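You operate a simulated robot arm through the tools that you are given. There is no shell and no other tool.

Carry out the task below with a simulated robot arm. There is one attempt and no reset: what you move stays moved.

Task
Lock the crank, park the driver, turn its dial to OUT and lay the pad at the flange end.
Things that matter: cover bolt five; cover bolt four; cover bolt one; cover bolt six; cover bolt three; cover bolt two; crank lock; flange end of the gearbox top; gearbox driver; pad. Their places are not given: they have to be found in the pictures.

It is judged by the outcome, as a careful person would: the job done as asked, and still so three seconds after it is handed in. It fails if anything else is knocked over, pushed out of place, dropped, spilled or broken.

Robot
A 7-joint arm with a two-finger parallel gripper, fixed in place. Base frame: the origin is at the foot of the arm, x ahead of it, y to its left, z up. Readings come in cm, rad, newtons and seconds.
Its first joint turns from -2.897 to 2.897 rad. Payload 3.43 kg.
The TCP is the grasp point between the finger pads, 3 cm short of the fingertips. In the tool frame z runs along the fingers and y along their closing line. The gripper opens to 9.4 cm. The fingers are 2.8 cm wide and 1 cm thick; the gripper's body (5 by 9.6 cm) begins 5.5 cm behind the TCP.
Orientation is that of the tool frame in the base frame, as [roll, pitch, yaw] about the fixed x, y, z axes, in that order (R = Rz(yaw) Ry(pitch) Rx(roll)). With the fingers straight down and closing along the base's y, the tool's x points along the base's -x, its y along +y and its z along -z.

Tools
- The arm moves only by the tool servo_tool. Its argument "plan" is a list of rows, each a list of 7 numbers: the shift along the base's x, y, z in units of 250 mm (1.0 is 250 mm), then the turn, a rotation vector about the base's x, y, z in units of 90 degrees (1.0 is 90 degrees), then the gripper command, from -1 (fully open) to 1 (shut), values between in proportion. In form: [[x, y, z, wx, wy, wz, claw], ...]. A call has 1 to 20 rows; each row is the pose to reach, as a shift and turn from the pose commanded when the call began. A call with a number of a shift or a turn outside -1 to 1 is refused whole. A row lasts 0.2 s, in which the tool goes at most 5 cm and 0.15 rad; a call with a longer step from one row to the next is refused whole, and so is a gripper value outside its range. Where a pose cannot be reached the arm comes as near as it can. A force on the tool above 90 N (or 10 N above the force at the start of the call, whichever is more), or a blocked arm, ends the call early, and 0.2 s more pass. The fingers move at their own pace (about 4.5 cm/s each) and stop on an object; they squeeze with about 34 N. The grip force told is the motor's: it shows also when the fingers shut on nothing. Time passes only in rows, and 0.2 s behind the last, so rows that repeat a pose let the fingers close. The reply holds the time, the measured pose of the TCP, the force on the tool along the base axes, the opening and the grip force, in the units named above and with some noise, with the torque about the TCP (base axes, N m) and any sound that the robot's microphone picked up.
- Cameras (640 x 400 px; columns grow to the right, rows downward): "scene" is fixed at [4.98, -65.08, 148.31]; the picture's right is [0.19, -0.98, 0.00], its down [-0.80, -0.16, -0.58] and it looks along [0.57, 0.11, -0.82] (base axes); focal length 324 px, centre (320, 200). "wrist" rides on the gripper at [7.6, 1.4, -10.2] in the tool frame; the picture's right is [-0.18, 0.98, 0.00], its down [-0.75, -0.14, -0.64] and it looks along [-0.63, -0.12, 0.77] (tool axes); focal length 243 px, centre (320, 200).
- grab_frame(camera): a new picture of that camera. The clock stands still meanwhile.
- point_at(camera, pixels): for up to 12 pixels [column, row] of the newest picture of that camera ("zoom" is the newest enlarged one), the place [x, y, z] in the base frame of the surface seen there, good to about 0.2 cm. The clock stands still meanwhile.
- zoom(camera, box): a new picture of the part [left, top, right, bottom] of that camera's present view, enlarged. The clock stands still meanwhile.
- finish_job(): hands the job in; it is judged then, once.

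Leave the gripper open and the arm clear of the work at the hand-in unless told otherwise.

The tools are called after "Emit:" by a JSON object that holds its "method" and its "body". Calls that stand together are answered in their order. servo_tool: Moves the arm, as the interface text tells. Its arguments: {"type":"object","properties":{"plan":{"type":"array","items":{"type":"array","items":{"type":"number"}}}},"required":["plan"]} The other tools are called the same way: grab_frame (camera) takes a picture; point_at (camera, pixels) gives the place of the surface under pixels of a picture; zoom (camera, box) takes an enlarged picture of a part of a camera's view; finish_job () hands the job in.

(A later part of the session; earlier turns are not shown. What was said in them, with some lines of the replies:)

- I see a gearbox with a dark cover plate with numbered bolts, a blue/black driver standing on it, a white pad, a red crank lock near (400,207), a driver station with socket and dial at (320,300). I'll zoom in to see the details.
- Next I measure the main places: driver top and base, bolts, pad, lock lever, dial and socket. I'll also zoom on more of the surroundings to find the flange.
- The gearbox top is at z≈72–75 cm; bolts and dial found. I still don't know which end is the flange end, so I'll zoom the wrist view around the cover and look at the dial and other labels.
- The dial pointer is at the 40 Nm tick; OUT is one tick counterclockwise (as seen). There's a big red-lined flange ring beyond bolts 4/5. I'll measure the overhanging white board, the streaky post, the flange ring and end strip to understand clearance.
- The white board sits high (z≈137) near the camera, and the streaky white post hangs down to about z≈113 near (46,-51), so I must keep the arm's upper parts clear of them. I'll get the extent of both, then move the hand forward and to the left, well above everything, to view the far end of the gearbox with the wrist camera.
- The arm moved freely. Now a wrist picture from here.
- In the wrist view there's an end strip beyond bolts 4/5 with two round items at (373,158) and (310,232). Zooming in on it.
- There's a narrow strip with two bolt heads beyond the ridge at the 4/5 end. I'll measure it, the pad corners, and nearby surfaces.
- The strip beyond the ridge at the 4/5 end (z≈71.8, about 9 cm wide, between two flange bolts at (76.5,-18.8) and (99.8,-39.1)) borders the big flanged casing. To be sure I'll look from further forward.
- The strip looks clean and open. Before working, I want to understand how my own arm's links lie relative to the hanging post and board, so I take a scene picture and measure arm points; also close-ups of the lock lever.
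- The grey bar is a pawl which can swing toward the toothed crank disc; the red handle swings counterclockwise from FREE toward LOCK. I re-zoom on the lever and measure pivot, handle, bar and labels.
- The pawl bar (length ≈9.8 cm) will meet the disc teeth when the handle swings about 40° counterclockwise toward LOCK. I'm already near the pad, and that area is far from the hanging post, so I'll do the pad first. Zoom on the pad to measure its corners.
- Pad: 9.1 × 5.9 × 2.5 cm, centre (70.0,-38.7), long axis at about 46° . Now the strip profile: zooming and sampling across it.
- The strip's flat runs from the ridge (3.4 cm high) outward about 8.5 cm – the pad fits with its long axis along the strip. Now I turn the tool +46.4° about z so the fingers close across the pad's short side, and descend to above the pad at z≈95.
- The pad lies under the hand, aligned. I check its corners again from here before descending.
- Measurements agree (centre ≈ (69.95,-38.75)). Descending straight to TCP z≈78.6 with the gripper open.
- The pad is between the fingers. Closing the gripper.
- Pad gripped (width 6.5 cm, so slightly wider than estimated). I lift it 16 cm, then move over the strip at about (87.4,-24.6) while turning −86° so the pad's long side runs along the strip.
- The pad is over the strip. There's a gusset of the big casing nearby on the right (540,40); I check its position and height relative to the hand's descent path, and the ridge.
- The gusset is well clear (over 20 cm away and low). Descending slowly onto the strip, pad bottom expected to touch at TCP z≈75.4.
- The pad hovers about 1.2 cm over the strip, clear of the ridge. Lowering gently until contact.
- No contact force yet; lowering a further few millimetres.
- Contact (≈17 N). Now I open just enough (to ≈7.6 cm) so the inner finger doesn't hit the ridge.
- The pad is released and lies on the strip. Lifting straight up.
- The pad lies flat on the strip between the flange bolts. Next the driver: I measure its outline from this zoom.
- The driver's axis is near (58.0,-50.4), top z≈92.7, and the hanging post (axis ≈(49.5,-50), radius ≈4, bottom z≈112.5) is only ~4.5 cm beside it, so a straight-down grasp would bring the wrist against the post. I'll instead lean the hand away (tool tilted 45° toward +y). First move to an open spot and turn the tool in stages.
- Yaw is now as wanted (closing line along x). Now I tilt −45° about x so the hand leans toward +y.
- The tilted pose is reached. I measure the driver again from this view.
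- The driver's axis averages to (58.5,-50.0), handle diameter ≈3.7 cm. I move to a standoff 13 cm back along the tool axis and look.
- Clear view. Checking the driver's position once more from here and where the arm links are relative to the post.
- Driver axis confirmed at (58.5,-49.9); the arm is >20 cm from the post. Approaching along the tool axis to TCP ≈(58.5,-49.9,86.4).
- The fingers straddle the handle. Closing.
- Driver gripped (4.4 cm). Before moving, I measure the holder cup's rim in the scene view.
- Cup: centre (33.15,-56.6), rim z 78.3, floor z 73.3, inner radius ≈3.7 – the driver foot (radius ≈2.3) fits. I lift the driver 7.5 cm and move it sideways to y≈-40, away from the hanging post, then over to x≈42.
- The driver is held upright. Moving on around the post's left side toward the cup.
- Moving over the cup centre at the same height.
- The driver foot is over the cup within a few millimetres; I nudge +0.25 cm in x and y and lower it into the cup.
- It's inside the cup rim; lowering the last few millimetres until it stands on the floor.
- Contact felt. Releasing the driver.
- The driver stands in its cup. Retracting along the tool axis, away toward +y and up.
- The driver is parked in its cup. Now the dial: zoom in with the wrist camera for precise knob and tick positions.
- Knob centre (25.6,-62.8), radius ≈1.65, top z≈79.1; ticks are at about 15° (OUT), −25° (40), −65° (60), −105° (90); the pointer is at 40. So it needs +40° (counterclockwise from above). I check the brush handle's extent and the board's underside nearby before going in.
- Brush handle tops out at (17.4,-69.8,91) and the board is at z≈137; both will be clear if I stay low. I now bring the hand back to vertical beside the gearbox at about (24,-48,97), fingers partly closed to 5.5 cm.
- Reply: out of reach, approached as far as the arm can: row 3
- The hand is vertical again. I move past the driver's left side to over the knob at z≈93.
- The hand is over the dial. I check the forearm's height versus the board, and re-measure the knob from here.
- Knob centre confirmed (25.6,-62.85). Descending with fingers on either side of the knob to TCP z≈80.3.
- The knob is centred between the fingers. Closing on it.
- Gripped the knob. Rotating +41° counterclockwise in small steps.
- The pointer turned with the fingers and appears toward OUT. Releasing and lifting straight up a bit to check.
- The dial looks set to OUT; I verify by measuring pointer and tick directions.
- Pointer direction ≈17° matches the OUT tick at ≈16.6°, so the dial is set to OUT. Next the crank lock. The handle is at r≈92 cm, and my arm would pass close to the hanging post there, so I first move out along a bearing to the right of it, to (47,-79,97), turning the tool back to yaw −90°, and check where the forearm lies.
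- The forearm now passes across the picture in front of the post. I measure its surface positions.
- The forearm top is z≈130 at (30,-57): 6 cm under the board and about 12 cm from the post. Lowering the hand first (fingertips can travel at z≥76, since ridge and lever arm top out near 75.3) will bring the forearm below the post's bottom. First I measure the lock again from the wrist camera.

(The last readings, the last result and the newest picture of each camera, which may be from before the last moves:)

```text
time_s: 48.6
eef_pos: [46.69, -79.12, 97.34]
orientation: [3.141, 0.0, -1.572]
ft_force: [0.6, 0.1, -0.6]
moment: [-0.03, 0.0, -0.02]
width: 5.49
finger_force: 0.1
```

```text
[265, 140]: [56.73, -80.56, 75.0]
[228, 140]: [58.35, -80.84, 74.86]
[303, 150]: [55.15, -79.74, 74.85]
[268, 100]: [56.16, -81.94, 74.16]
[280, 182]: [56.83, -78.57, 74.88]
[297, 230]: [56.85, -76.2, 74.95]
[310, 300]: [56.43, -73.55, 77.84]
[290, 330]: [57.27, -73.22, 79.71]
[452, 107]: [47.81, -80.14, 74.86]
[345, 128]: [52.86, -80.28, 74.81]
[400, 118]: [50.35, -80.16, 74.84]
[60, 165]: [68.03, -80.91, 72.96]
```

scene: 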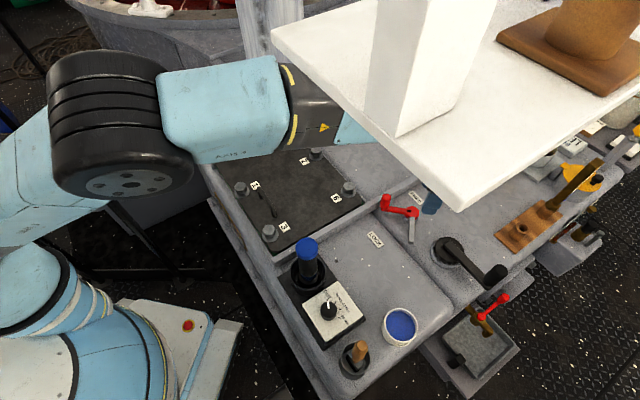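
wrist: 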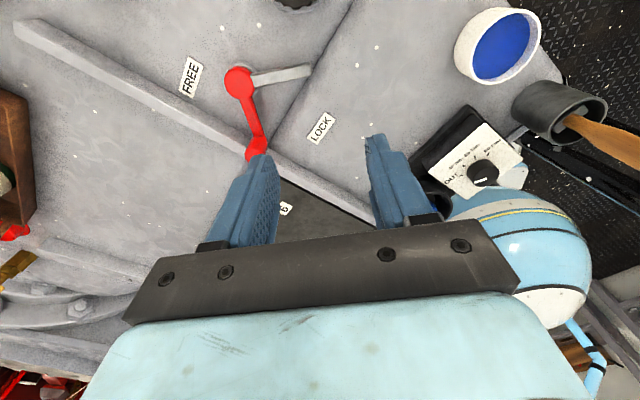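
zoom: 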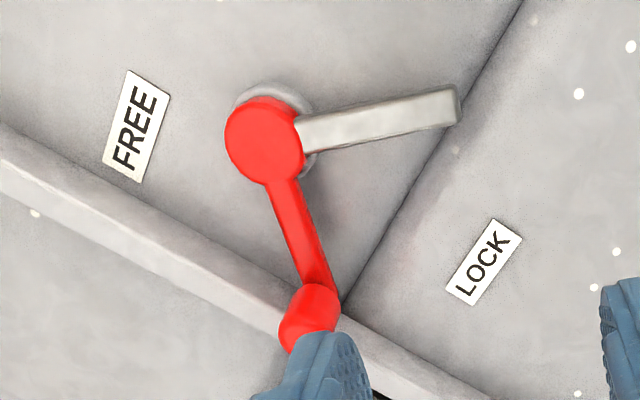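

Hub centre (56.75,-80.4), handle arm at ≈90°, knob centre ≈(56.9,-72.4), pawl bar at ≈180°; LOCK corresponds to about +45°. I open fully and lower to z≈85 here, then look.

Emit:
{"method": "servo_tool", "body": {"plan": [[0.01, 0, -0.12, 0, 0, 0, -1], [0.03, 0, -0.24, 0, 0, 0, -1], [0.05, 0, -0.36, 0, 0, 0, -1], [0.06, 0, -0.48, 0, 0, 0, -1], [0.06, 0, -0.48, 0, 0, 0, -1]]}}

Emit:
{"method": "grab_frame", "body": {"camera": "scene"}}

Emit:
{"method": "grab_frame", "body": {"camera": "wrist"}}

```text
time_s: 49.8
eef_pos: [48.42, -78.96, 85.35]
orientation: [-3.14, 0.0, -1.571]
ft_force: [0.2, -1.3, 0.1]
moment: [-0.01, -0.01, 0.03]
width: 9.4
finger_force: 0.1
```

```text
taken
```

scene: 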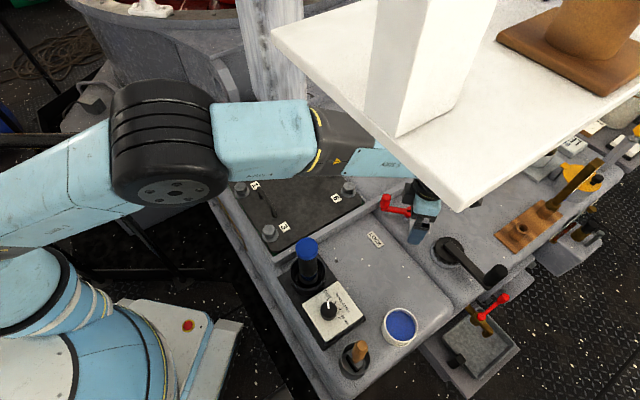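

```text
taken
```

wrist: 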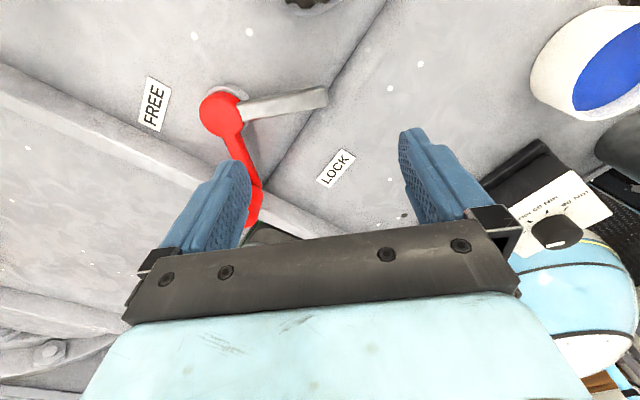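

Measuring forearm surfaces now.

Emit:
{"method": "point_at", "body": {"camera": "scene", "pixels": [[260, 105], [300, 103], [325, 115], [345, 120], [360, 130], [375, 145], [330, 165], [290, 170], [400, 165], [420, 200], [250, 150], [380, 165]]}}

Emit:
{"method": "point_at", "body": {"camera": "scene", "pixels": [[270, 95], [290, 95], [305, 95], [260, 95], [280, 90], [165, 90], [165, 140], [310, 110], [235, 105], [425, 235], [388, 205], [430, 215]]}}

```text
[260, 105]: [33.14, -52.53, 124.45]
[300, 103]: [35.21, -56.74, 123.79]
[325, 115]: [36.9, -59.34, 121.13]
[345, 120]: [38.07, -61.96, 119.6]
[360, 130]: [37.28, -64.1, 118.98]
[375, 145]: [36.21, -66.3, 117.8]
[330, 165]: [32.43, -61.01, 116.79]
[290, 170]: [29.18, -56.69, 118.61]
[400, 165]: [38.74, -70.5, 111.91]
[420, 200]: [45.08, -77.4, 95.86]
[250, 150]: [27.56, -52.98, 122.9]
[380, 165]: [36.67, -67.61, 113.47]
```

```text
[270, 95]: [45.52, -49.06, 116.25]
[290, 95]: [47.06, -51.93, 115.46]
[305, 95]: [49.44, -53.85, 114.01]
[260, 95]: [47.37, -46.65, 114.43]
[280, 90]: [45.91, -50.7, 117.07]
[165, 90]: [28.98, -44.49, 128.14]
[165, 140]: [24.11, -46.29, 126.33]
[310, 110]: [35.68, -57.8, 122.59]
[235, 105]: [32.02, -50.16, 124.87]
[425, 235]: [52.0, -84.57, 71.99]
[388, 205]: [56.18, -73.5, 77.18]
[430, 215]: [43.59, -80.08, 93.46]
```

The forearm's post-side edge would come to about 3–4 cm from the post when over the knob. Turning the tool's yaw counterclockwise swings the elbow away from the post (as seen at the dial), so I turn +20° here first and measure again.

Emit:
{"method": "servo_tool", "body": {"plan": [[0, 0, 0, 0, 0, 0.075, -1], [0, 0, 0, 0, 0, 0.15, -1], [0, 0, 0, 0, 0, 0.222, -1], [0, 0, 0, 0, 0, 0.222, -1]]}}

Emit:
{"method": "grab_frame", "body": {"camera": "scene"}}

```text
time_s: 50.8
eef_pos: [48.44, -78.92, 85.1]
orientation: [3.14, 0.001, -1.223]
ft_force: [0.5, -0.1, -0.1]
moment: [0.02, 0.0, 0.0]
width: 9.38
finger_force: 0.1
```

```text
taken
```

scene: 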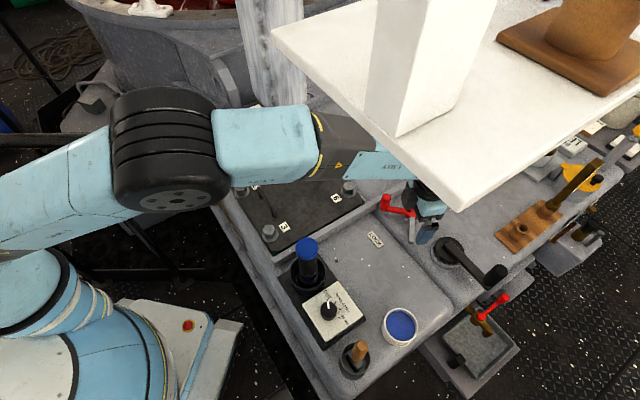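

The elbow hardly changed, margins still acceptable (~3.5 cm). I go halfway toward the knob at the same height and check again.

Emit:
{"method": "servo_tool", "body": {"plan": [[0.09, 0.06, 0, 0, 0, 0, -0.277], [0.18, 0.12, 0, 0, 0, 0, -0.277], [0.18, 0.12, 0, 0, 0, 0, -0.277]]}}

Emit:
{"method": "grab_frame", "body": {"camera": "scene"}}

Emit:
{"method": "grab_frame", "body": {"camera": "wrist"}}

```text
time_s: 51.6
eef_pos: [53.01, -75.92, 85.12]
orientation: [-3.141, -0.002, -1.221]
ft_force: [0.1, -0.1, 0.7]
moment: [0.03, -0.01, -0.02]
width: 6.02
finger_force: 0.1
```

```text
taken
```

scene: 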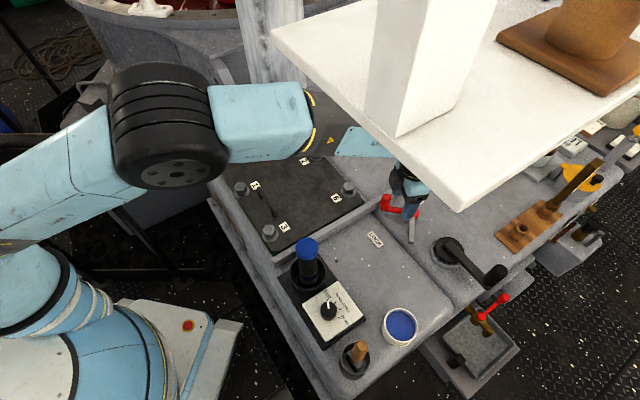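

```text
taken
```

wrist: 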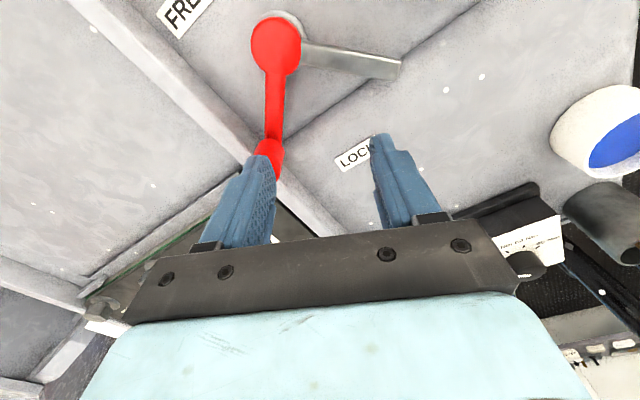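

Emit:
{"method": "point_at", "body": {"camera": "scene", "pixels": [[255, 88], [300, 86], [312, 92], [325, 97], [340, 108], [350, 115], [365, 130], [380, 140], [295, 60], [285, 80], [300, 78], [392, 150]]}}

Emit:
{"method": "zoom", "body": {"camera": "scene", "box": [200, 40, 440, 240]}}

```text
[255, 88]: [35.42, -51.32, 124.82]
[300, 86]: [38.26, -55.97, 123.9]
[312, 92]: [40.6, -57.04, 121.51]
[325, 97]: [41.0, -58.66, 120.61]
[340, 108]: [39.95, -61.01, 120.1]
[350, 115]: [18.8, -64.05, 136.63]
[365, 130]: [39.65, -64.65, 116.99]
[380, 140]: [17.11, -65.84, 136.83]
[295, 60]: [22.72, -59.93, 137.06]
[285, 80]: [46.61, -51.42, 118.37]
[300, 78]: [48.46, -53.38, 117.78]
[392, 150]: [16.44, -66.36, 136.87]
```

```text
2.00 times, centred on (320, 140) of scene
```

zoom: 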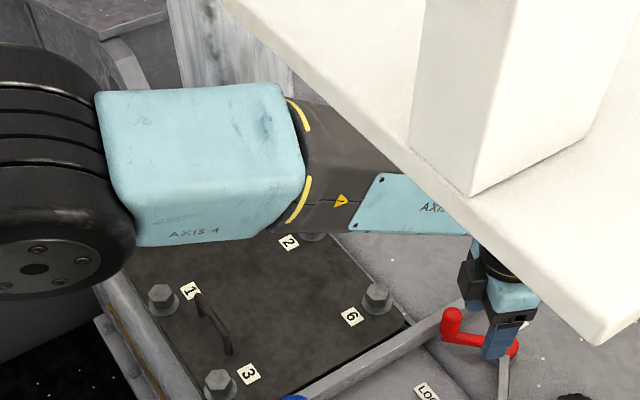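

The visible forearm edge is about 7 cm from the post here, but straight over the knob the hidden side of the forearm could come within ~1 cm. Instead I'll lean the hand 20° toward −x so the arm stays on this safer bearing. First back off slightly and turn yaw back to −90°, then lean about y.

Emit:
{"method": "servo_tool", "body": {"plan": [[-0.04, 0, 0.015, 0, 0, -0.075, -0.277], [-0.08, 0, 0.03, 0, 0, -0.15, -0.277], [-0.12, 0, 0.04, 0, 0, -0.222, -0.277], [-0.12, 0, 0.04, 0, 0, -0.222, -0.277]]}}

Emit:
{"method": "servo_tool", "body": {"plan": [[0, 0, 0, 0, -0.075, 0, -0.064], [0, 0, 0, 0, -0.15, 0, -0.064], [0, 0, 0, 0, -0.222, 0, -0.064], [0, 0, 0, 0, -0.222, 0, -0.064]]}}

Emit:
{"method": "grab_frame", "body": {"camera": "scene"}}

Emit:
{"method": "grab_frame", "body": {"camera": "wrist"}}

```text
time_s: 52.6
eef_pos: [50.05, -76.21, 86.06]
orientation: [-3.141, 0.001, -1.571]
ft_force: [-0.3, 0.3, 0.1]
moment: [0.0, -0.01, 0.03]
width: 6.02
finger_force: 0.1
```

```text
time_s: 53.6
eef_pos: [49.93, -75.94, 86.14]
orientation: [-2.792, -0.002, -1.57]
ft_force: [-0.1, 0.4, 0.8]
moment: [0.0, 0.0, 0.03]
width: 5.0
finger_force: 0.0
```

```text
taken
```

scene: 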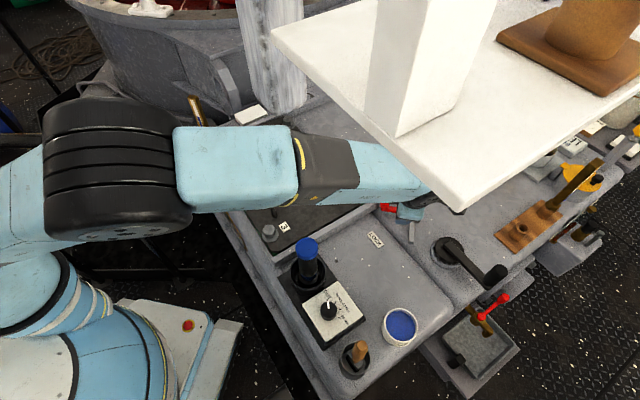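

```text
taken
```

wrist: 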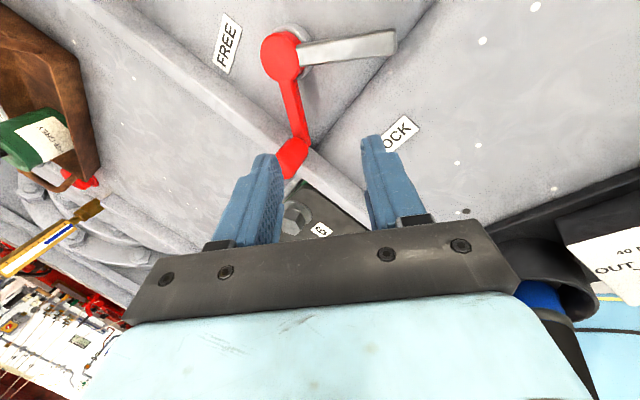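

The forearm is now well away from the post. I check its height over the parked driver and measure the knob from the wrist view.

Emit:
{"method": "point_at", "body": {"camera": "scene", "pixels": [[240, 140], [240, 205], [290, 130], [295, 200], [330, 140], [335, 185], [380, 160], [380, 195], [410, 175], [120, 235], [307, 243], [350, 140]]}}

Emit:
{"method": "zoom", "body": {"camera": "wrist", "box": [210, 10, 430, 200]}}

```text
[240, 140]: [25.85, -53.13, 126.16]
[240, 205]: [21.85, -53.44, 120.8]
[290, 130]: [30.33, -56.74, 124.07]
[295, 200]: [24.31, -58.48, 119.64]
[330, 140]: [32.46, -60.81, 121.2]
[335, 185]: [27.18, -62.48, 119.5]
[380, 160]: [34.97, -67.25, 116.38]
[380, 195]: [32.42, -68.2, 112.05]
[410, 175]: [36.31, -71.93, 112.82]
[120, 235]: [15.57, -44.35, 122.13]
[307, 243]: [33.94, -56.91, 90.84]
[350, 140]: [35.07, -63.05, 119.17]
```

```text
2.11 times, centred on (320, 105) of wrist
```

zoom: 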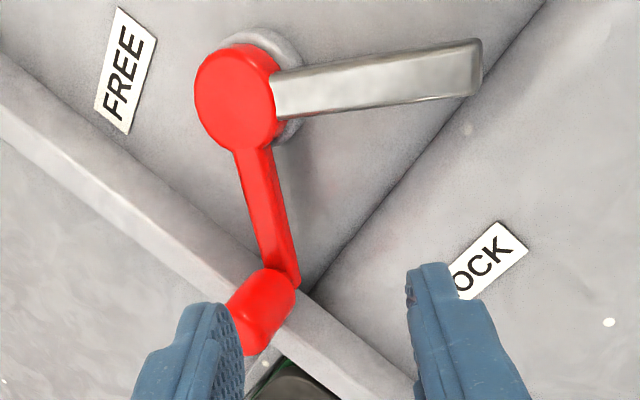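

Emit:
{"method": "point_at", "body": {"camera": "zoom", "pixels": [[265, 300], [290, 290], [255, 330], [245, 345], [275, 310], [238, 320], [266, 270], [262, 210], [235, 95], [296, 280], [240, 100], [470, 70]]}}

```text
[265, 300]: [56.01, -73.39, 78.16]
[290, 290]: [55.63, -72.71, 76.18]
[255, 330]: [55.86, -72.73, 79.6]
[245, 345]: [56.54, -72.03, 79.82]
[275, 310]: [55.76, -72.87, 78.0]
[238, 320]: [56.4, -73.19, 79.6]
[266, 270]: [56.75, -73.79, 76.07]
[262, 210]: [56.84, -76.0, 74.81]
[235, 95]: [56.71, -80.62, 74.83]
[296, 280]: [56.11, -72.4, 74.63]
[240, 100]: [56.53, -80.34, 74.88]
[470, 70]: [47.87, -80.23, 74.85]
```

Knob centre ≈(56.7,-72.5), radius ≈1.1, top 79.8. Moving to a standoff 6 cm back along the leaned tool axis.

Emit:
{"method": "servo_tool", "body": {"plan": [[0.08, 0.072, -0.02, 0, 0, 0, -0.064], [0.158, 0.144, -0.047, 0, 0, 0, -0.064], [0.158, 0.144, -0.047, 0, 0, 0, -0.064]]}}

Emit:
{"method": "grab_frame", "body": {"camera": "scene"}}

Emit:
{"method": "grab_frame", "body": {"camera": "wrist"}}

```text
time_s: 54.4
eef_pos: [53.87, -72.32, 84.83]
orientation: [-2.793, -0.001, -1.57]
ft_force: [-0.2, 0.3, 0.0]
moment: [0.01, 0.0, -0.01]
width: 5.01
finger_force: 0.0
```

```text
taken
```

scene: 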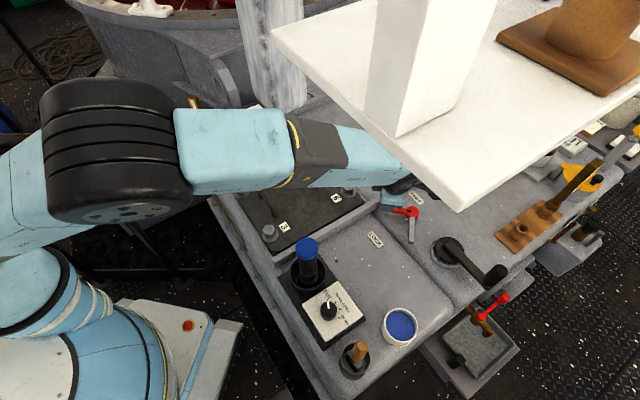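

```text
taken
```

wrist: 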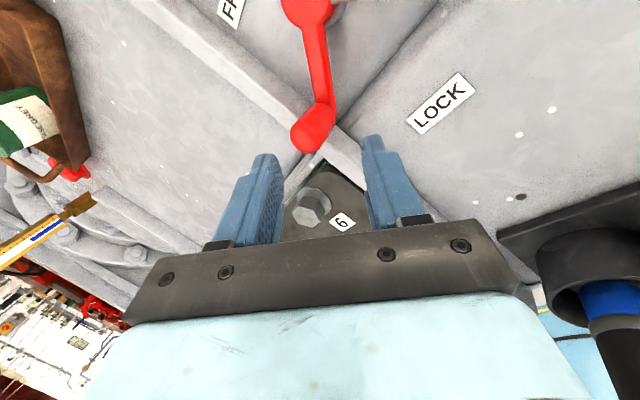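

Emit:
{"method": "point_at", "body": {"camera": "scene", "pixels": [[250, 112], [285, 113], [305, 121], [320, 124], [335, 126], [350, 130], [365, 135], [345, 150], [290, 100], [300, 105], [270, 100], [380, 160]]}}

Emit:
{"method": "point_at", "body": {"camera": "wrist", "pixels": [[308, 140], [313, 125], [318, 110], [300, 135], [326, 115], [312, 150], [310, 60], [332, 118], [294, 140], [316, 45], [325, 128], [320, 100]]}}

```text
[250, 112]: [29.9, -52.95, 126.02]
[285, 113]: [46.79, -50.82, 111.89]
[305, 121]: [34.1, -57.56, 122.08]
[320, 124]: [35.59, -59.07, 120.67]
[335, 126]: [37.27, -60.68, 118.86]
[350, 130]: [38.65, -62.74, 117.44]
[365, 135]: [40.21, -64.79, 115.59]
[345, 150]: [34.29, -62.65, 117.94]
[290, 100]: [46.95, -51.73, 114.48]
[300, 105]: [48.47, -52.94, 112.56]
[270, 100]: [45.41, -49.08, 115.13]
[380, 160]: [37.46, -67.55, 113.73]
```

```text
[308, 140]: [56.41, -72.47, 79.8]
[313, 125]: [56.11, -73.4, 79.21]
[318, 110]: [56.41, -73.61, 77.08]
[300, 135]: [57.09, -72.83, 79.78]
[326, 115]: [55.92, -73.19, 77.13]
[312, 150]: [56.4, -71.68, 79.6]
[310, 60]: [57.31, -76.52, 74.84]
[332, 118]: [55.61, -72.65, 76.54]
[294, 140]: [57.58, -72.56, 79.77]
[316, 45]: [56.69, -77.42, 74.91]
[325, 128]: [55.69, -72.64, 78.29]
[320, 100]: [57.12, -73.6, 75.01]
```

Margins to the post are now over 10 cm. Descending along the tool axis so the fingers straddle the knob.

Emit:
{"method": "servo_tool", "body": {"plan": [[0.026, 0, -0.075, 0, 0, 0, -0.064], [0.052, 0, -0.15, 0, 0, 0, -0.064], [0.078, 0, -0.225, 0, 0, 0, -0.064], [0.078, 0, -0.225, 0, 0, 0, -0.064]]}}

Emit:
{"method": "grab_frame", "body": {"camera": "wrist"}}

Emit:
{"method": "zoom", "body": {"camera": "scene", "box": [340, 150, 460, 260]}}

```text
time_s: 55.4
eef_pos: [55.84, -72.39, 79.27]
orientation: [-2.793, -0.001, -1.574]
ft_force: [0.9, -1.0, -0.9]
moment: [0.01, 0.01, 0.04]
width: 5.0
finger_force: 0.1
```

```text
taken
```

wrist: 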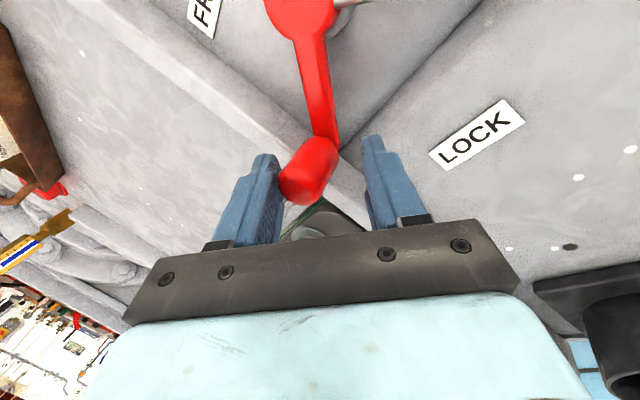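

```text
3.64 times, centred on (400, 205) of scene
```

zoom: 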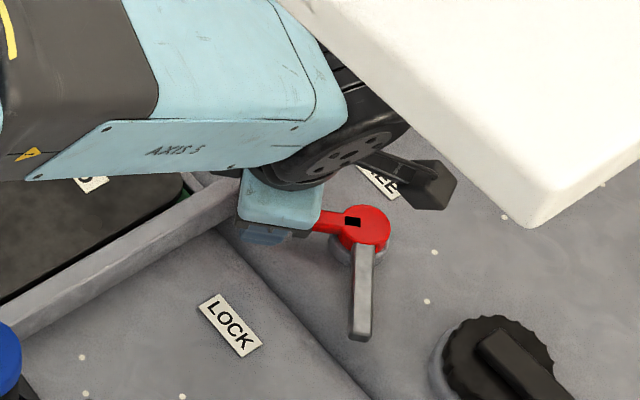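

The knob sits between the fingers. Now I swing the hand about the pivot (56.75,-80.4), first 24°, keeping the fingers oriented with the lever.

Emit:
{"method": "servo_tool", "body": {"plan": [[-0.0221, -0.004, 0, 0, 0, 0.0444, -0.064], [-0.0442, -0.008, 0, 0, 0, 0.0889, -0.064], [-0.0655, -0.015, 0, 0, 0, 0.1333, -0.064], [-0.0868, -0.0221, 0, 0, 0, 0.1778, -0.064], [-0.107, -0.032, 0, 0, 0, 0.2222, -0.064], [-0.1271, -0.042, 0, 0, 0, 0.2667, -0.064], [-0.1271, -0.042, 0, 0, 0, 0.2667, -0.064]]}}

Emit:
{"method": "grab_frame", "body": {"camera": "scene"}}

Emit:
{"method": "grab_frame", "body": {"camera": "wrist"}}

```text
time_s: 57.0
eef_pos: [52.55, -73.49, 79.23]
orientation: [-2.794, 0.003, -1.152]
ft_force: [-0.5, 0.0, 0.2]
moment: [0.01, -0.01, 0.01]
width: 4.99
finger_force: 0.8
```

```text
taken
```

scene: 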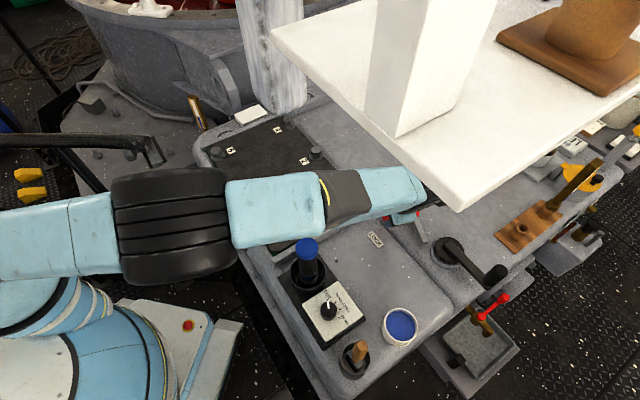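

```text
taken
```

wrist: 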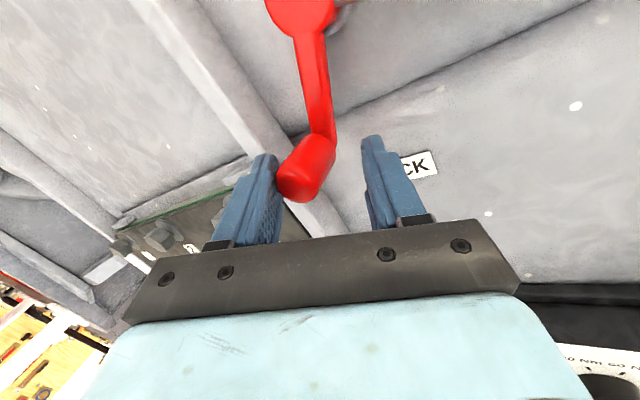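

The lever is turning with the hand. The elbow swings over toward the driver in the image; I check the forearm's height there.

Emit:
{"method": "point_at", "body": {"camera": "scene", "pixels": [[280, 200], [300, 230], [260, 245], [325, 190], [345, 215], [390, 205], [175, 180], [175, 270], [230, 270], [306, 246], [60, 250], [320, 225]]}}

Emit:
{"method": "zoom", "body": {"camera": "scene", "box": [370, 190, 470, 270]}}

```text
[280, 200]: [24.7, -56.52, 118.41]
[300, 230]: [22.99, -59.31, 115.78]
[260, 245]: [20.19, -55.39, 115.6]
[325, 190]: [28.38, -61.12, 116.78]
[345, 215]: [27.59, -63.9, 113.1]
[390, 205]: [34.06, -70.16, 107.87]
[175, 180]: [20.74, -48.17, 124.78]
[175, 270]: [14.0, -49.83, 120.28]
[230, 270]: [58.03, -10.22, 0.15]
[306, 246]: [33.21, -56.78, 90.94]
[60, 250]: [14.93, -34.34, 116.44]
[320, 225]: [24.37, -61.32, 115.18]
```

```text
5.00 times, centred on (420, 230) of scene
```

zoom: 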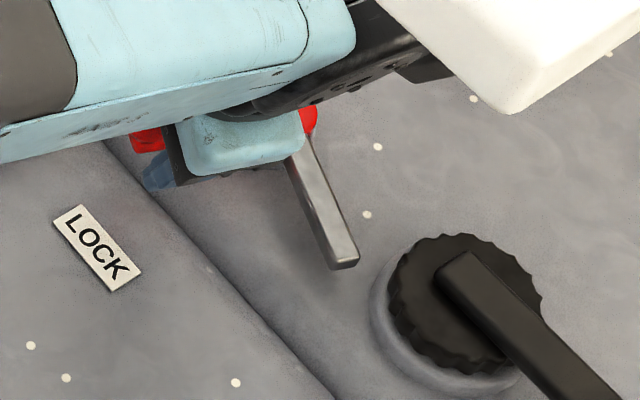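

All clear above the driver. The pawl bar is approaching the disc. Continue the swing another 16°.

Emit:
{"method": "servo_tool", "body": {"plan": [[-0.019, -0.012, 0, 0, 0, 0.0444, -0.064], [-0.0371, -0.0253, 0, 0, 0, 0.0889, -0.064], [-0.0542, -0.0398, 0, 0, 0, 0.1333, -0.064], [-0.0703, -0.0555, 0, 0, 0, 0.1778, -0.064], [-0.0703, -0.0555, 0, 0, 0, 0.1778, -0.064]]}}

Emit:
{"method": "zoom", "body": {"camera": "scene", "box": [370, 190, 470, 270]}}

Emit:
{"method": "grab_frame", "body": {"camera": "wrist"}}

```text
time_s: 58.2
eef_pos: [51.02, -74.81, 79.28]
orientation: [-2.794, 0.001, -0.873]
ft_force: [0.9, 0.1, -0.5]
moment: [-0.03, -0.03, -0.01]
width: 5.0
finger_force: 0.0
```

```text
5.00 times, centred on (420, 230) of scene
```

zoom: 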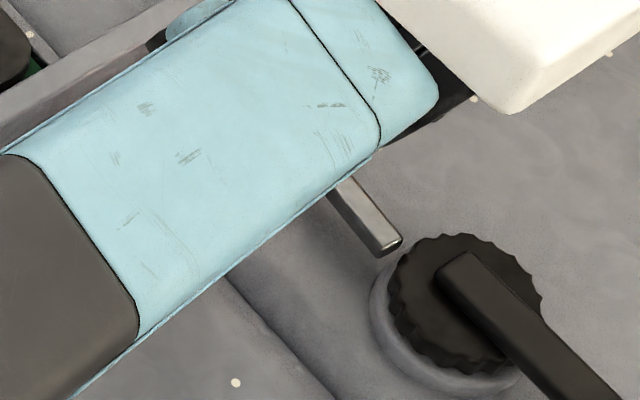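

```text
taken
```

wrist: 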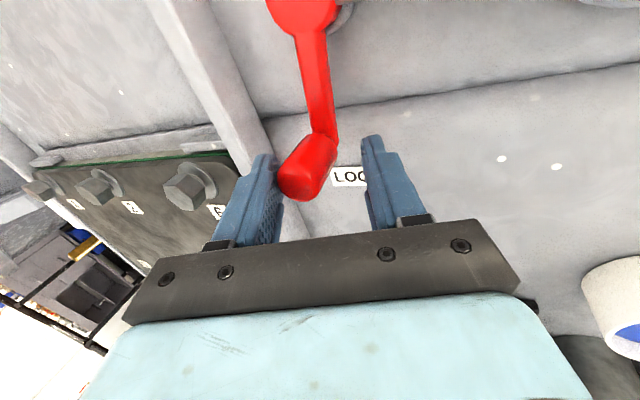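

The bar's tip is nearly at the disc. I check the whole arm in the scene before the last few degrees.

Emit:
{"method": "grab_frame", "body": {"camera": "scene"}}

Emit:
{"method": "point_at", "body": {"camera": "zoom", "pixels": [[385, 245], [345, 190], [398, 243], [380, 253], [400, 260], [470, 310], [460, 240], [395, 320], [540, 300], [440, 360], [480, 350], [470, 270]]}}

```text
taken
```

scene: 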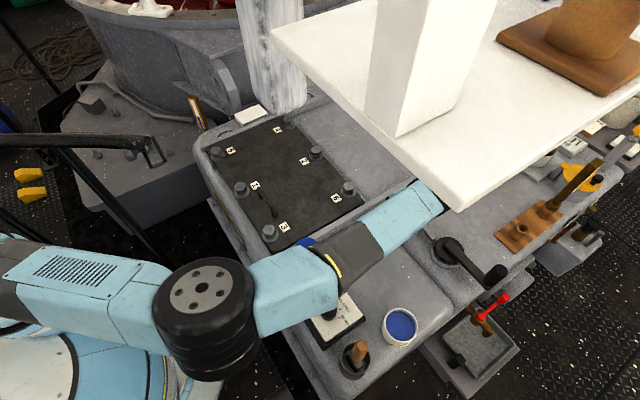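

```text
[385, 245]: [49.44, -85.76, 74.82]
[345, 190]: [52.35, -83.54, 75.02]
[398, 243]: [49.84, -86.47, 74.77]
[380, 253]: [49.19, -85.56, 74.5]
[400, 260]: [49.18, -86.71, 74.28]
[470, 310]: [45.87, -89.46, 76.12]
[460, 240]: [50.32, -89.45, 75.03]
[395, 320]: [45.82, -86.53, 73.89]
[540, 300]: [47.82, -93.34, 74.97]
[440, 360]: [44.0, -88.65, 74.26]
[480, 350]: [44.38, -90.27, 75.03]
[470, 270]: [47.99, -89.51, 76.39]
```

Emit:
{"method": "point_at", "body": {"camera": "scene", "pixels": [[300, 290], [290, 325], [330, 275], [360, 240], [400, 215], [205, 290], [205, 355], [110, 285], [300, 255], [340, 300], [260, 270], [310, 240]]}}

Emit:
{"method": "zoom", "body": {"camera": "scene", "box": [250, 210, 400, 350]}}

```text
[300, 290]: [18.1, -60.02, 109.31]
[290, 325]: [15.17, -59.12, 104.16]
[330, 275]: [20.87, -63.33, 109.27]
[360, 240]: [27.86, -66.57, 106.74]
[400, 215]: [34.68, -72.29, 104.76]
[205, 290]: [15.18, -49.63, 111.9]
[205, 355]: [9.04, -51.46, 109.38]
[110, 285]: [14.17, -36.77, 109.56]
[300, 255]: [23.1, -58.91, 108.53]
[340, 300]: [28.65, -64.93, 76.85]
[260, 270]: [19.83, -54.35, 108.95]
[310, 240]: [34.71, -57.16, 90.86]
```

```text
2.86 times, centred on (325, 280) of scene
```

zoom: 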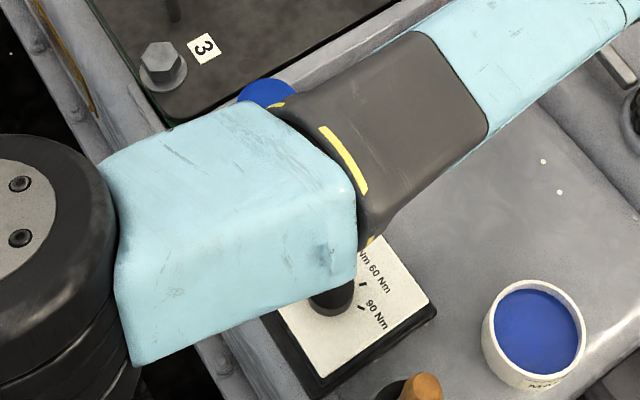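

The forearm has sunk to z≈109 (top) as the elbow swung; more yaw would bring it too low over the dial and driver. The bar is at ≈217° and needs ≈225°, so I finish the last degrees by pure translation along the arc (≈1.2 cm), no more turning.

Emit:
{"method": "servo_tool", "body": {"plan": [[-0.01, -0.008, 0, 0, 0, 0, -0.064], [-0.02, -0.017, 0, 0, 0, 0, -0.064], [-0.03, -0.0265, 0, 0, 0, 0, -0.064], [-0.03, -0.0265, 0, 0, 0, 0, -0.064]]}}

Emit:
{"method": "zoom", "body": {"camera": "scene", "box": [370, 190, 470, 270]}}

Emit:
{"method": "grab_frame", "body": {"camera": "wrist"}}

```text
time_s: 59.2
eef_pos: [50.08, -75.48, 79.2]
orientation: [-2.792, 0.0, -0.873]
ft_force: [1.4, 1.8, 0.1]
moment: [0.03, -0.02, 0.03]
width: 5.12
finger_force: 0.7
```

```text
5.00 times, centred on (420, 230) of scene
```

zoom: 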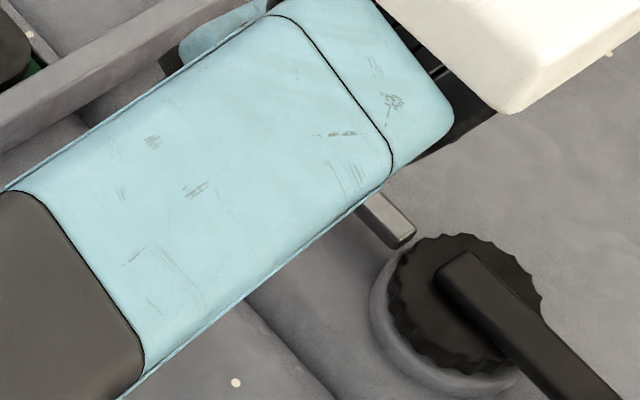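

```text
taken
```

wrist: 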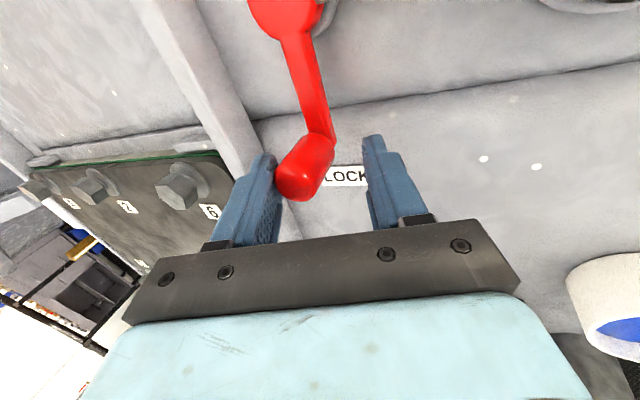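

The bar's end now seems to be at the disc's teeth. I measure its direction.

Emit:
{"method": "point_at", "body": {"camera": "zoom", "pixels": [[400, 232], [375, 203], [385, 215], [412, 232], [395, 245], [405, 240], [440, 245], [400, 270], [420, 250], [390, 290], [380, 195], [365, 210]]}}

Emit:
{"method": "point_at", "body": {"camera": "wrist", "pixels": [[295, 185], [305, 165], [318, 145], [300, 60], [310, 100], [285, 12], [346, 175], [280, 185], [322, 140], [303, 190], [315, 120], [296, 40]]}}

```text
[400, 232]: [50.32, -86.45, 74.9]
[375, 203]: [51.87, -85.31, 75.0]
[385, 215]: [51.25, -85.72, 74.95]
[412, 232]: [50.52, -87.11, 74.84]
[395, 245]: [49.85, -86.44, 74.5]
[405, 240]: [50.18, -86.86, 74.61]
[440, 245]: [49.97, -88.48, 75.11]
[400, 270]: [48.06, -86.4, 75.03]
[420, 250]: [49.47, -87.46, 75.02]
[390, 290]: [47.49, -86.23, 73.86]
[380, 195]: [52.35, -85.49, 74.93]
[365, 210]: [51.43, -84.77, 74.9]
```

```text
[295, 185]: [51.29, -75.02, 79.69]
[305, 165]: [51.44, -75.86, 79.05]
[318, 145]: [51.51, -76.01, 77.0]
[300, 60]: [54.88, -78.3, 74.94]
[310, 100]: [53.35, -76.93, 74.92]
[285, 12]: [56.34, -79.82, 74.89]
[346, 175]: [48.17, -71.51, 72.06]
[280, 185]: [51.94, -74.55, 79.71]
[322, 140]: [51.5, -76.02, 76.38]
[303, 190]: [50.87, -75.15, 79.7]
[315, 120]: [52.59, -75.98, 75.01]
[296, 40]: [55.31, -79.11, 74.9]
```

The bar is at 225° and the handle at 135°, aligned with LOCK. I press gently 2 mm further to feel whether it is against its stop.

Emit:
{"method": "servo_tool", "body": {"plan": [[-0.006, -0.006, 0, 0, 0, 0, -0.064], [-0.008, -0.008, 0, 0, 0, 0, -0.064], [-0.008, -0.008, 0, 0, 0, 0, -0.064]]}}

Emit:
{"method": "zoom", "body": {"camera": "scene", "box": [370, 190, 470, 270]}}

```text
time_s: 60.0
eef_pos: [50.06, -75.77, 79.32]
orientation: [-2.794, -0.001, -0.872]
ft_force: [7.3, 4.9, -0.9]
moment: [-0.01, 0.02, -0.01]
width: 5.48
finger_force: 4.6
```

```text
5.00 times, centred on (420, 230) of scene
```

zoom: 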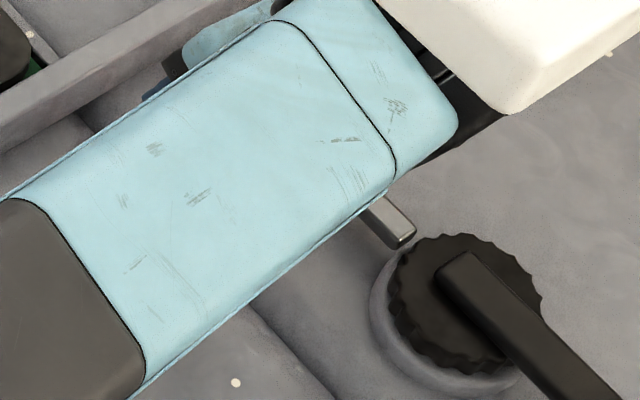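

It's firmly at its stop (8 N, bar unmoved). I back the fingers off half a centimetre so neither touches the knob, then retract along the tool axis.

Emit:
{"method": "servo_tool", "body": {"plan": [[0.01, 0.01, 0, 0, 0, 0, -0.064], [0.019, 0.018, 0, 0, 0, 0, -0.064], [0.019, 0.018, 0, 0, 0, 0, -0.064]]}}

Emit:
{"method": "grab_frame", "body": {"camera": "wrist"}}

```text
time_s: 60.8
eef_pos: [50.44, -75.35, 79.29]
orientation: [-2.796, -0.001, -0.872]
ft_force: [-0.4, -0.2, -0.1]
moment: [-0.01, 0.0, 0.02]
width: 4.99
finger_force: 0.0
```

```text
taken
```

wrist: 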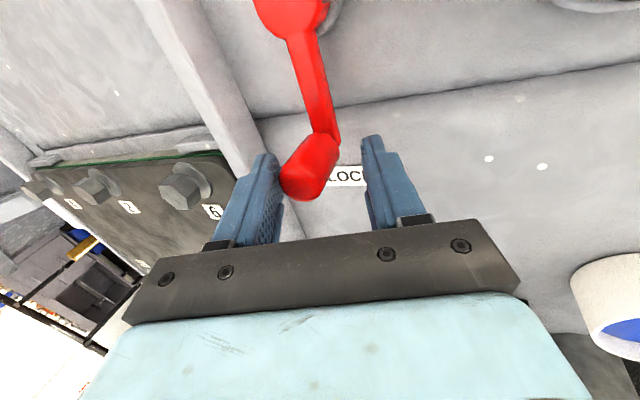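

The left finger still just touches; I back off another 3 mm, then withdraw upward along the tool axis and lift.

Emit:
{"method": "servo_tool", "body": {"plan": [[0.012, 0.011, 0, 0, 0, 0, -0.064], [0.012, 0.011, 0.002, 0, 0, 0, -0.064], [-0.008, -0.006, 0.075, 0, 0, 0, -0.064], [-0.029, -0.024, 0.15, 0, 0, 0, -0.064], [-0.06, -0.05, 0.26, 0, 0, 0, -0.064], [-0.06, -0.05, 0.4, 0, 0, 0, -0.064], [-0.06, -0.05, 0.55, 0, 0, 0, -0.064], [-0.06, -0.05, 0.7, 0, 0, 0, -0.064], [-0.06, -0.05, 0.7, 0, 0, 0, -0.064]]}}

Emit:
{"method": "grab_frame", "body": {"camera": "wrist"}}

Emit:
{"method": "grab_frame", "body": {"camera": "scene"}}

```text
time_s: 62.8
eef_pos: [48.87, -76.46, 96.67]
orientation: [-2.791, 0.002, -0.872]
ft_force: [-0.2, 0.0, -0.6]
moment: [0.02, 0.01, 0.02]
width: 5.01
finger_force: 0.1
```

```text
taken
```

wrist: 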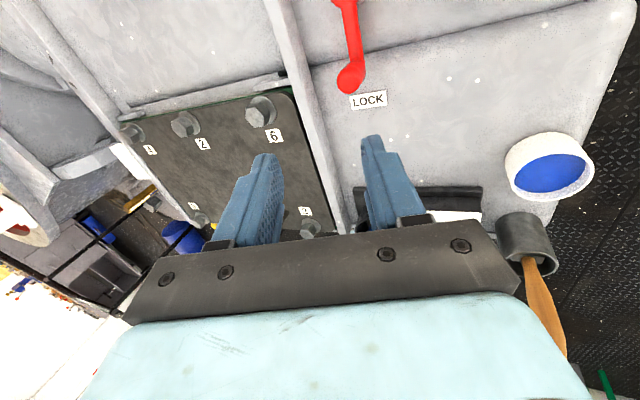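

```text
taken
```

scene: 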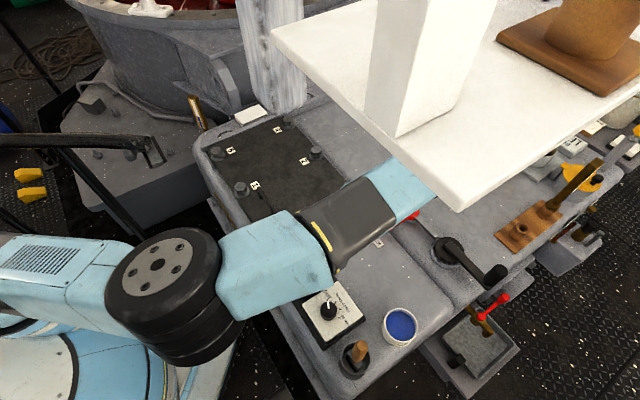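

Lifted clear. I check the forearm's height against the board and the driver before retreating.

Emit:
{"method": "point_at", "body": {"camera": "scene", "pixels": [[270, 250], [300, 225], [345, 200], [400, 180], [165, 270], [250, 300], [60, 260], [370, 200], [320, 260], [420, 190], [290, 290], [330, 190]]}}

Emit:
{"method": "zoom", "body": {"camera": "scene", "box": [370, 190, 470, 270]}}

```text
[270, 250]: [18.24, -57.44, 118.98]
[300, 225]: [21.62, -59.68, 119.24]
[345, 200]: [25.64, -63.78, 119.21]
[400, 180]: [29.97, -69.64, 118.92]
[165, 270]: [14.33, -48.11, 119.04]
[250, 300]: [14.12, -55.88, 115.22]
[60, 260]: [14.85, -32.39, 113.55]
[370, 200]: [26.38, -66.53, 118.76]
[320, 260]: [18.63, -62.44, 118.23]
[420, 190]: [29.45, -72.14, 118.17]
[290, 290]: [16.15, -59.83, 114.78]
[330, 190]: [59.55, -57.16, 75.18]
```

```text
5.00 times, centred on (420, 230) of scene
```

zoom: 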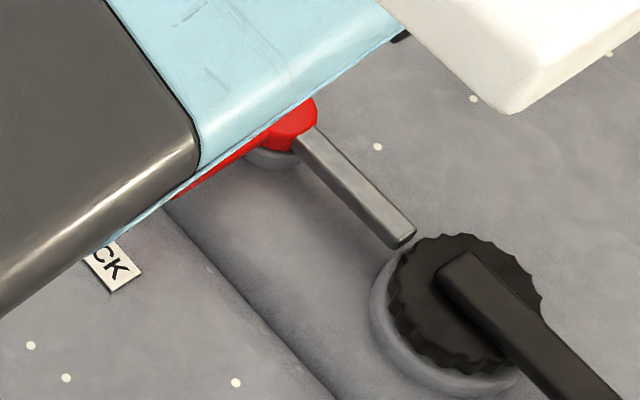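

The lock stays engaged: the pawl still points into the disc. Now I undo the yaw (−40°) and the lean (+20° about y) here, at height, watching the arm.

Emit:
{"method": "servo_tool", "body": {"plan": [[-0.013, -0.01, 0.005, 0, 0, -0.0741, -0.17], [-0.027, -0.02, 0.01, 0, 0, -0.1481, -0.17], [-0.04, -0.03, 0.015, 0, 0, -0.2222, -0.17], [-0.053, -0.04, 0.02, 0, 0, -0.2963, -0.17], [-0.067, -0.05, 0.025, 0, 0, -0.3704, -0.17], [-0.08, -0.06, 0.03, 0, 0, -0.4444, -0.17], [-0.08, -0.06, 0.03, 0, 0, -0.4444, -0.17]]}}

Emit:
{"method": "servo_tool", "body": {"plan": [[0, 0, 0, 0, 0.074, 0, -0.17], [0, 0, 0, 0, 0.148, 0, -0.17], [0, 0, 0, 0, 0.222, 0, -0.17], [0, 0, 0, 0, 0.222, 0, -0.17]]}}

Emit:
{"method": "grab_frame", "body": {"camera": "scene"}}

```text
time_s: 64.4
eef_pos: [46.95, -77.86, 97.54]
orientation: [-2.794, -0.002, -1.573]
ft_force: [0.0, -0.5, -0.9]
moment: [0.04, -0.01, 0.0]
width: 5.5
finger_force: 0.0
```

```text
time_s: 65.4
eef_pos: [47.0, -78.01, 97.51]
orientation: [-3.141, 0.002, -1.571]
ft_force: [-0.8, -0.7, 0.9]
moment: [0.0, 0.01, 0.02]
width: 5.5
finger_force: 0.1
```

```text
taken
```

scene: 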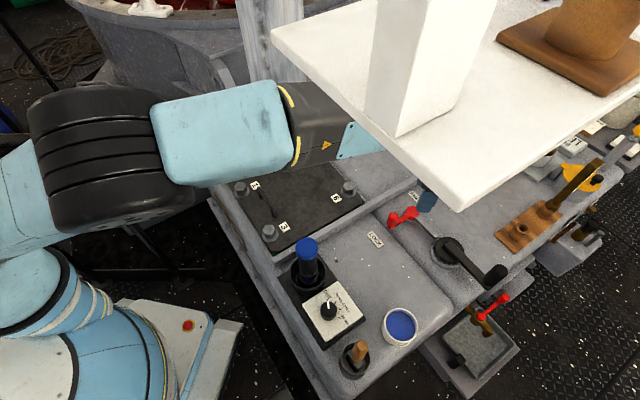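

Retracing my earlier safe route: back over the dial area at z≈94.

Emit:
{"method": "servo_tool", "body": {"plan": [[-0.122, 0.085, -0.02, 0, 0, 0, -0.17], [-0.245, 0.17, -0.04, 0, 0, 0, -0.17], [-0.367, 0.255, -0.06, 0, 0, 0, -0.17], [-0.49, 0.34, -0.08, 0, 0, 0, -0.17], [-0.612, 0.425, -0.1, 0, 0, 0, -0.17], [-0.734, 0.51, -0.12, 0, 0, 0, -0.17], [-0.856, 0.6, -0.13, 0, 0, 0, -0.17], [-0.856, 0.6, -0.13, 0, 0, 0, -0.17]]}}

Emit:
{"method": "zoom", "body": {"camera": "scene", "box": [370, 180, 510, 290]}}

Emit:
{"method": "grab_frame", "body": {"camera": "wrist"}}

```text
time_s: 67.2
eef_pos: [25.45, -62.94, 94.24]
orientation: [3.141, 0.001, -1.57]
ft_force: [-0.7, 1.3, 0.0]
moment: [-0.06, -0.02, -0.02]
width: 5.48
finger_force: 0.1
```

```text
3.64 times, centred on (440, 235) of scene
```

zoom: 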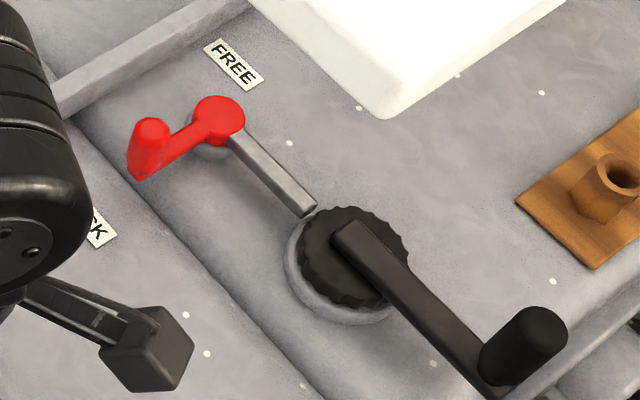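

```text
taken
```

wrist: 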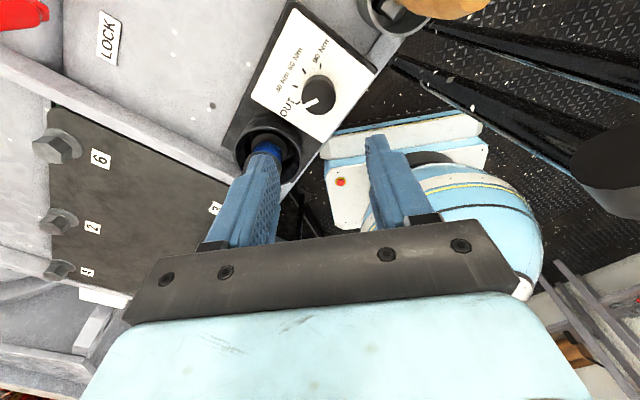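

The crank is locked (pawl against the ratchet disc). Retreating past the driver's left side and up toward the start area.

Emit:
{"method": "servo_tool", "body": {"plan": [[-0.07, 0.1, 0.03, 0, 0, 0, -0.17], [-0.144, 0.24, 0.07, 0, 0, 0, -0.17], [-0.13, 0.4, 0.1, 0, 0, 0, -0.17], [-0.1, 0.52, 0.13, 0, 0, 0, -0.17], [-0.064, 0.6, 0.18, 0, 0, 0, -0.17], [-0.02, 0.72, 0.28, 0, 0, 0, -0.17], [0.03, 0.84, 0.38, 0, 0, 0, -0.5], [0.056, 0.92, 0.47, 0, 0, 0, -1], [0.056, 0.92, 0.47, 0, 0, 0, -1]]}}

Emit:
{"method": "grab_frame", "body": {"camera": "scene"}}

```text
time_s: 69.2
eef_pos: [27.06, -39.96, 106.07]
orientation: [-3.14, 0.0, -1.571]
ft_force: [-0.1, -0.6, -0.2]
moment: [-0.01, -0.05, 0.02]
width: 9.4
finger_force: 0.0
```

```text
taken
```

scene: 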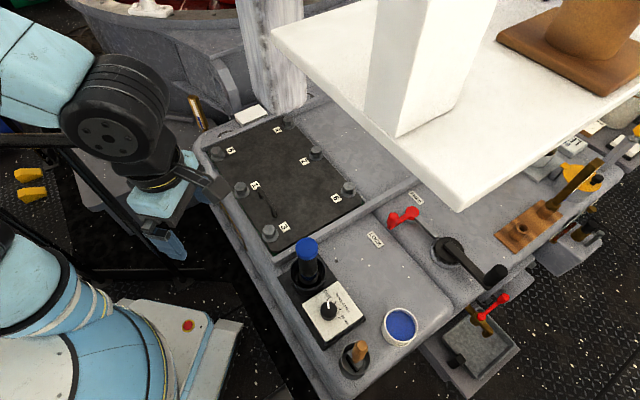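

The arm is clear. I verify each result by zooming: dial and driver, lock, pad and bolts.

Emit:
{"method": "zoom", "body": {"camera": "scene", "box": [275, 230, 375, 345]}}

Emit:
{"method": "zoom", "body": {"camera": "scene", "box": [370, 185, 470, 270]}}

Emit:
{"method": "zoom", "body": {"camera": "scene", "box": [190, 80, 390, 260]}}

```text
3.48 times, centred on (325, 288) of scene
```

zoom: 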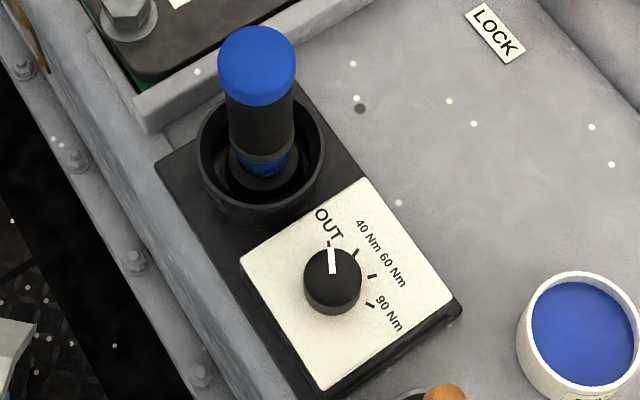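

```text
4.71 times, centred on (420, 228) of scene
```

zoom: 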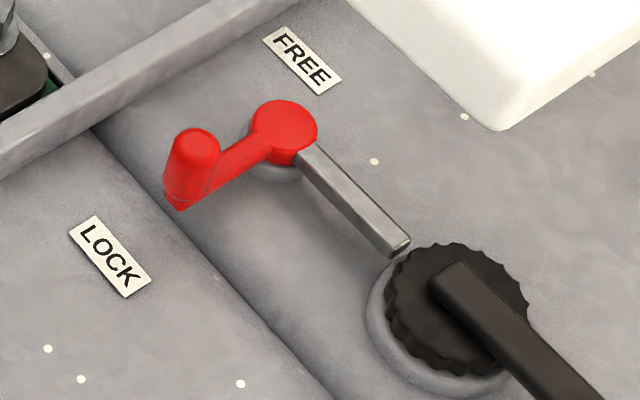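

```text
2.22 times, centred on (290, 170) of scene
```

zoom: 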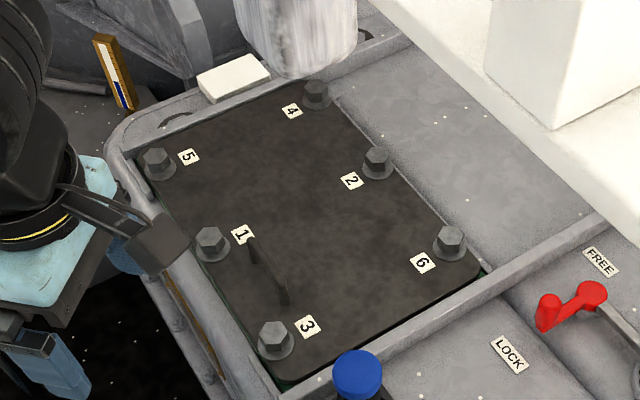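

Everything checks: driver upright in its cup, dial at OUT, pawl on the ratchet disc with the handle at LOCK, pad flat on the flange-end strip, bolts untouched. I pull the arm a bit further back to its starting area with the gripper open.

Emit:
{"method": "servo_tool", "body": {"plan": [[0.04, 0.1, 0.05, 0, 0, 0, -1], [0.08, 0.2, 0.1, 0, 0, 0, -1], [0.12, 0.28, 0.15, 0, 0, 0, -1], [0.12, 0.28, 0.15, 0, 0, 0, -1], [0.12, 0.28, 0.15, 0, 0, 0, -1]]}}

Emit:
{"method": "grab_frame", "body": {"camera": "scene"}}

```text
time_s: 70.4
eef_pos: [30.04, -32.82, 109.76]
orientation: [3.14, 0.001, -1.569]
ft_force: [-0.2, 0.5, 0.0]
moment: [-0.01, 0.0, 0.03]
width: 9.41
finger_force: 0.0
```

```text
taken
```

scene: 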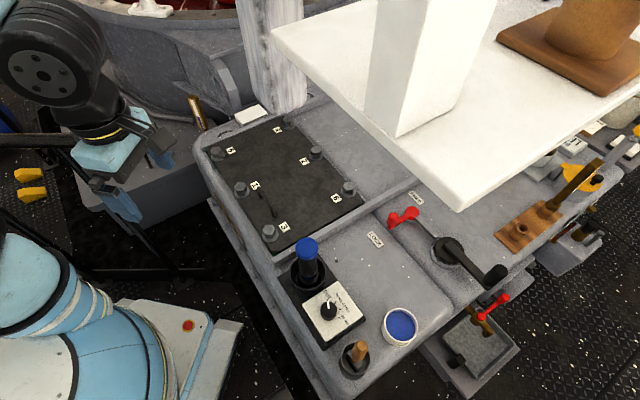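

The arm is clear, the gripper is open, and all four items are as asked. Handing in the job.

Emit:
{"method": "finish_job", "body": {}}

```text
The job is handed in.
```

I did all four parts of the task and handed the job in. The result of the judging hasn't come back.

- **Crank lock:** the handle is swung to LOCK. The pawl rests against the toothed disc and did not move when I pressed it a little further.
- **Driver:** it stands upright in its holder cup beside the dial.
- **Dial:** the pointer is on the OUT mark; it was on 40 Nm before.
- **Pad:** it lies flat on the narrow strip beyond bolts 4 and 5, between the two flange bolts. No label marked the flange end. I took it to be this end because it adjoins the large flanged casing.

In the last pictures the cover bolts and everything else around looked undisturbed. The arm is back near its starting position with the gripper open.
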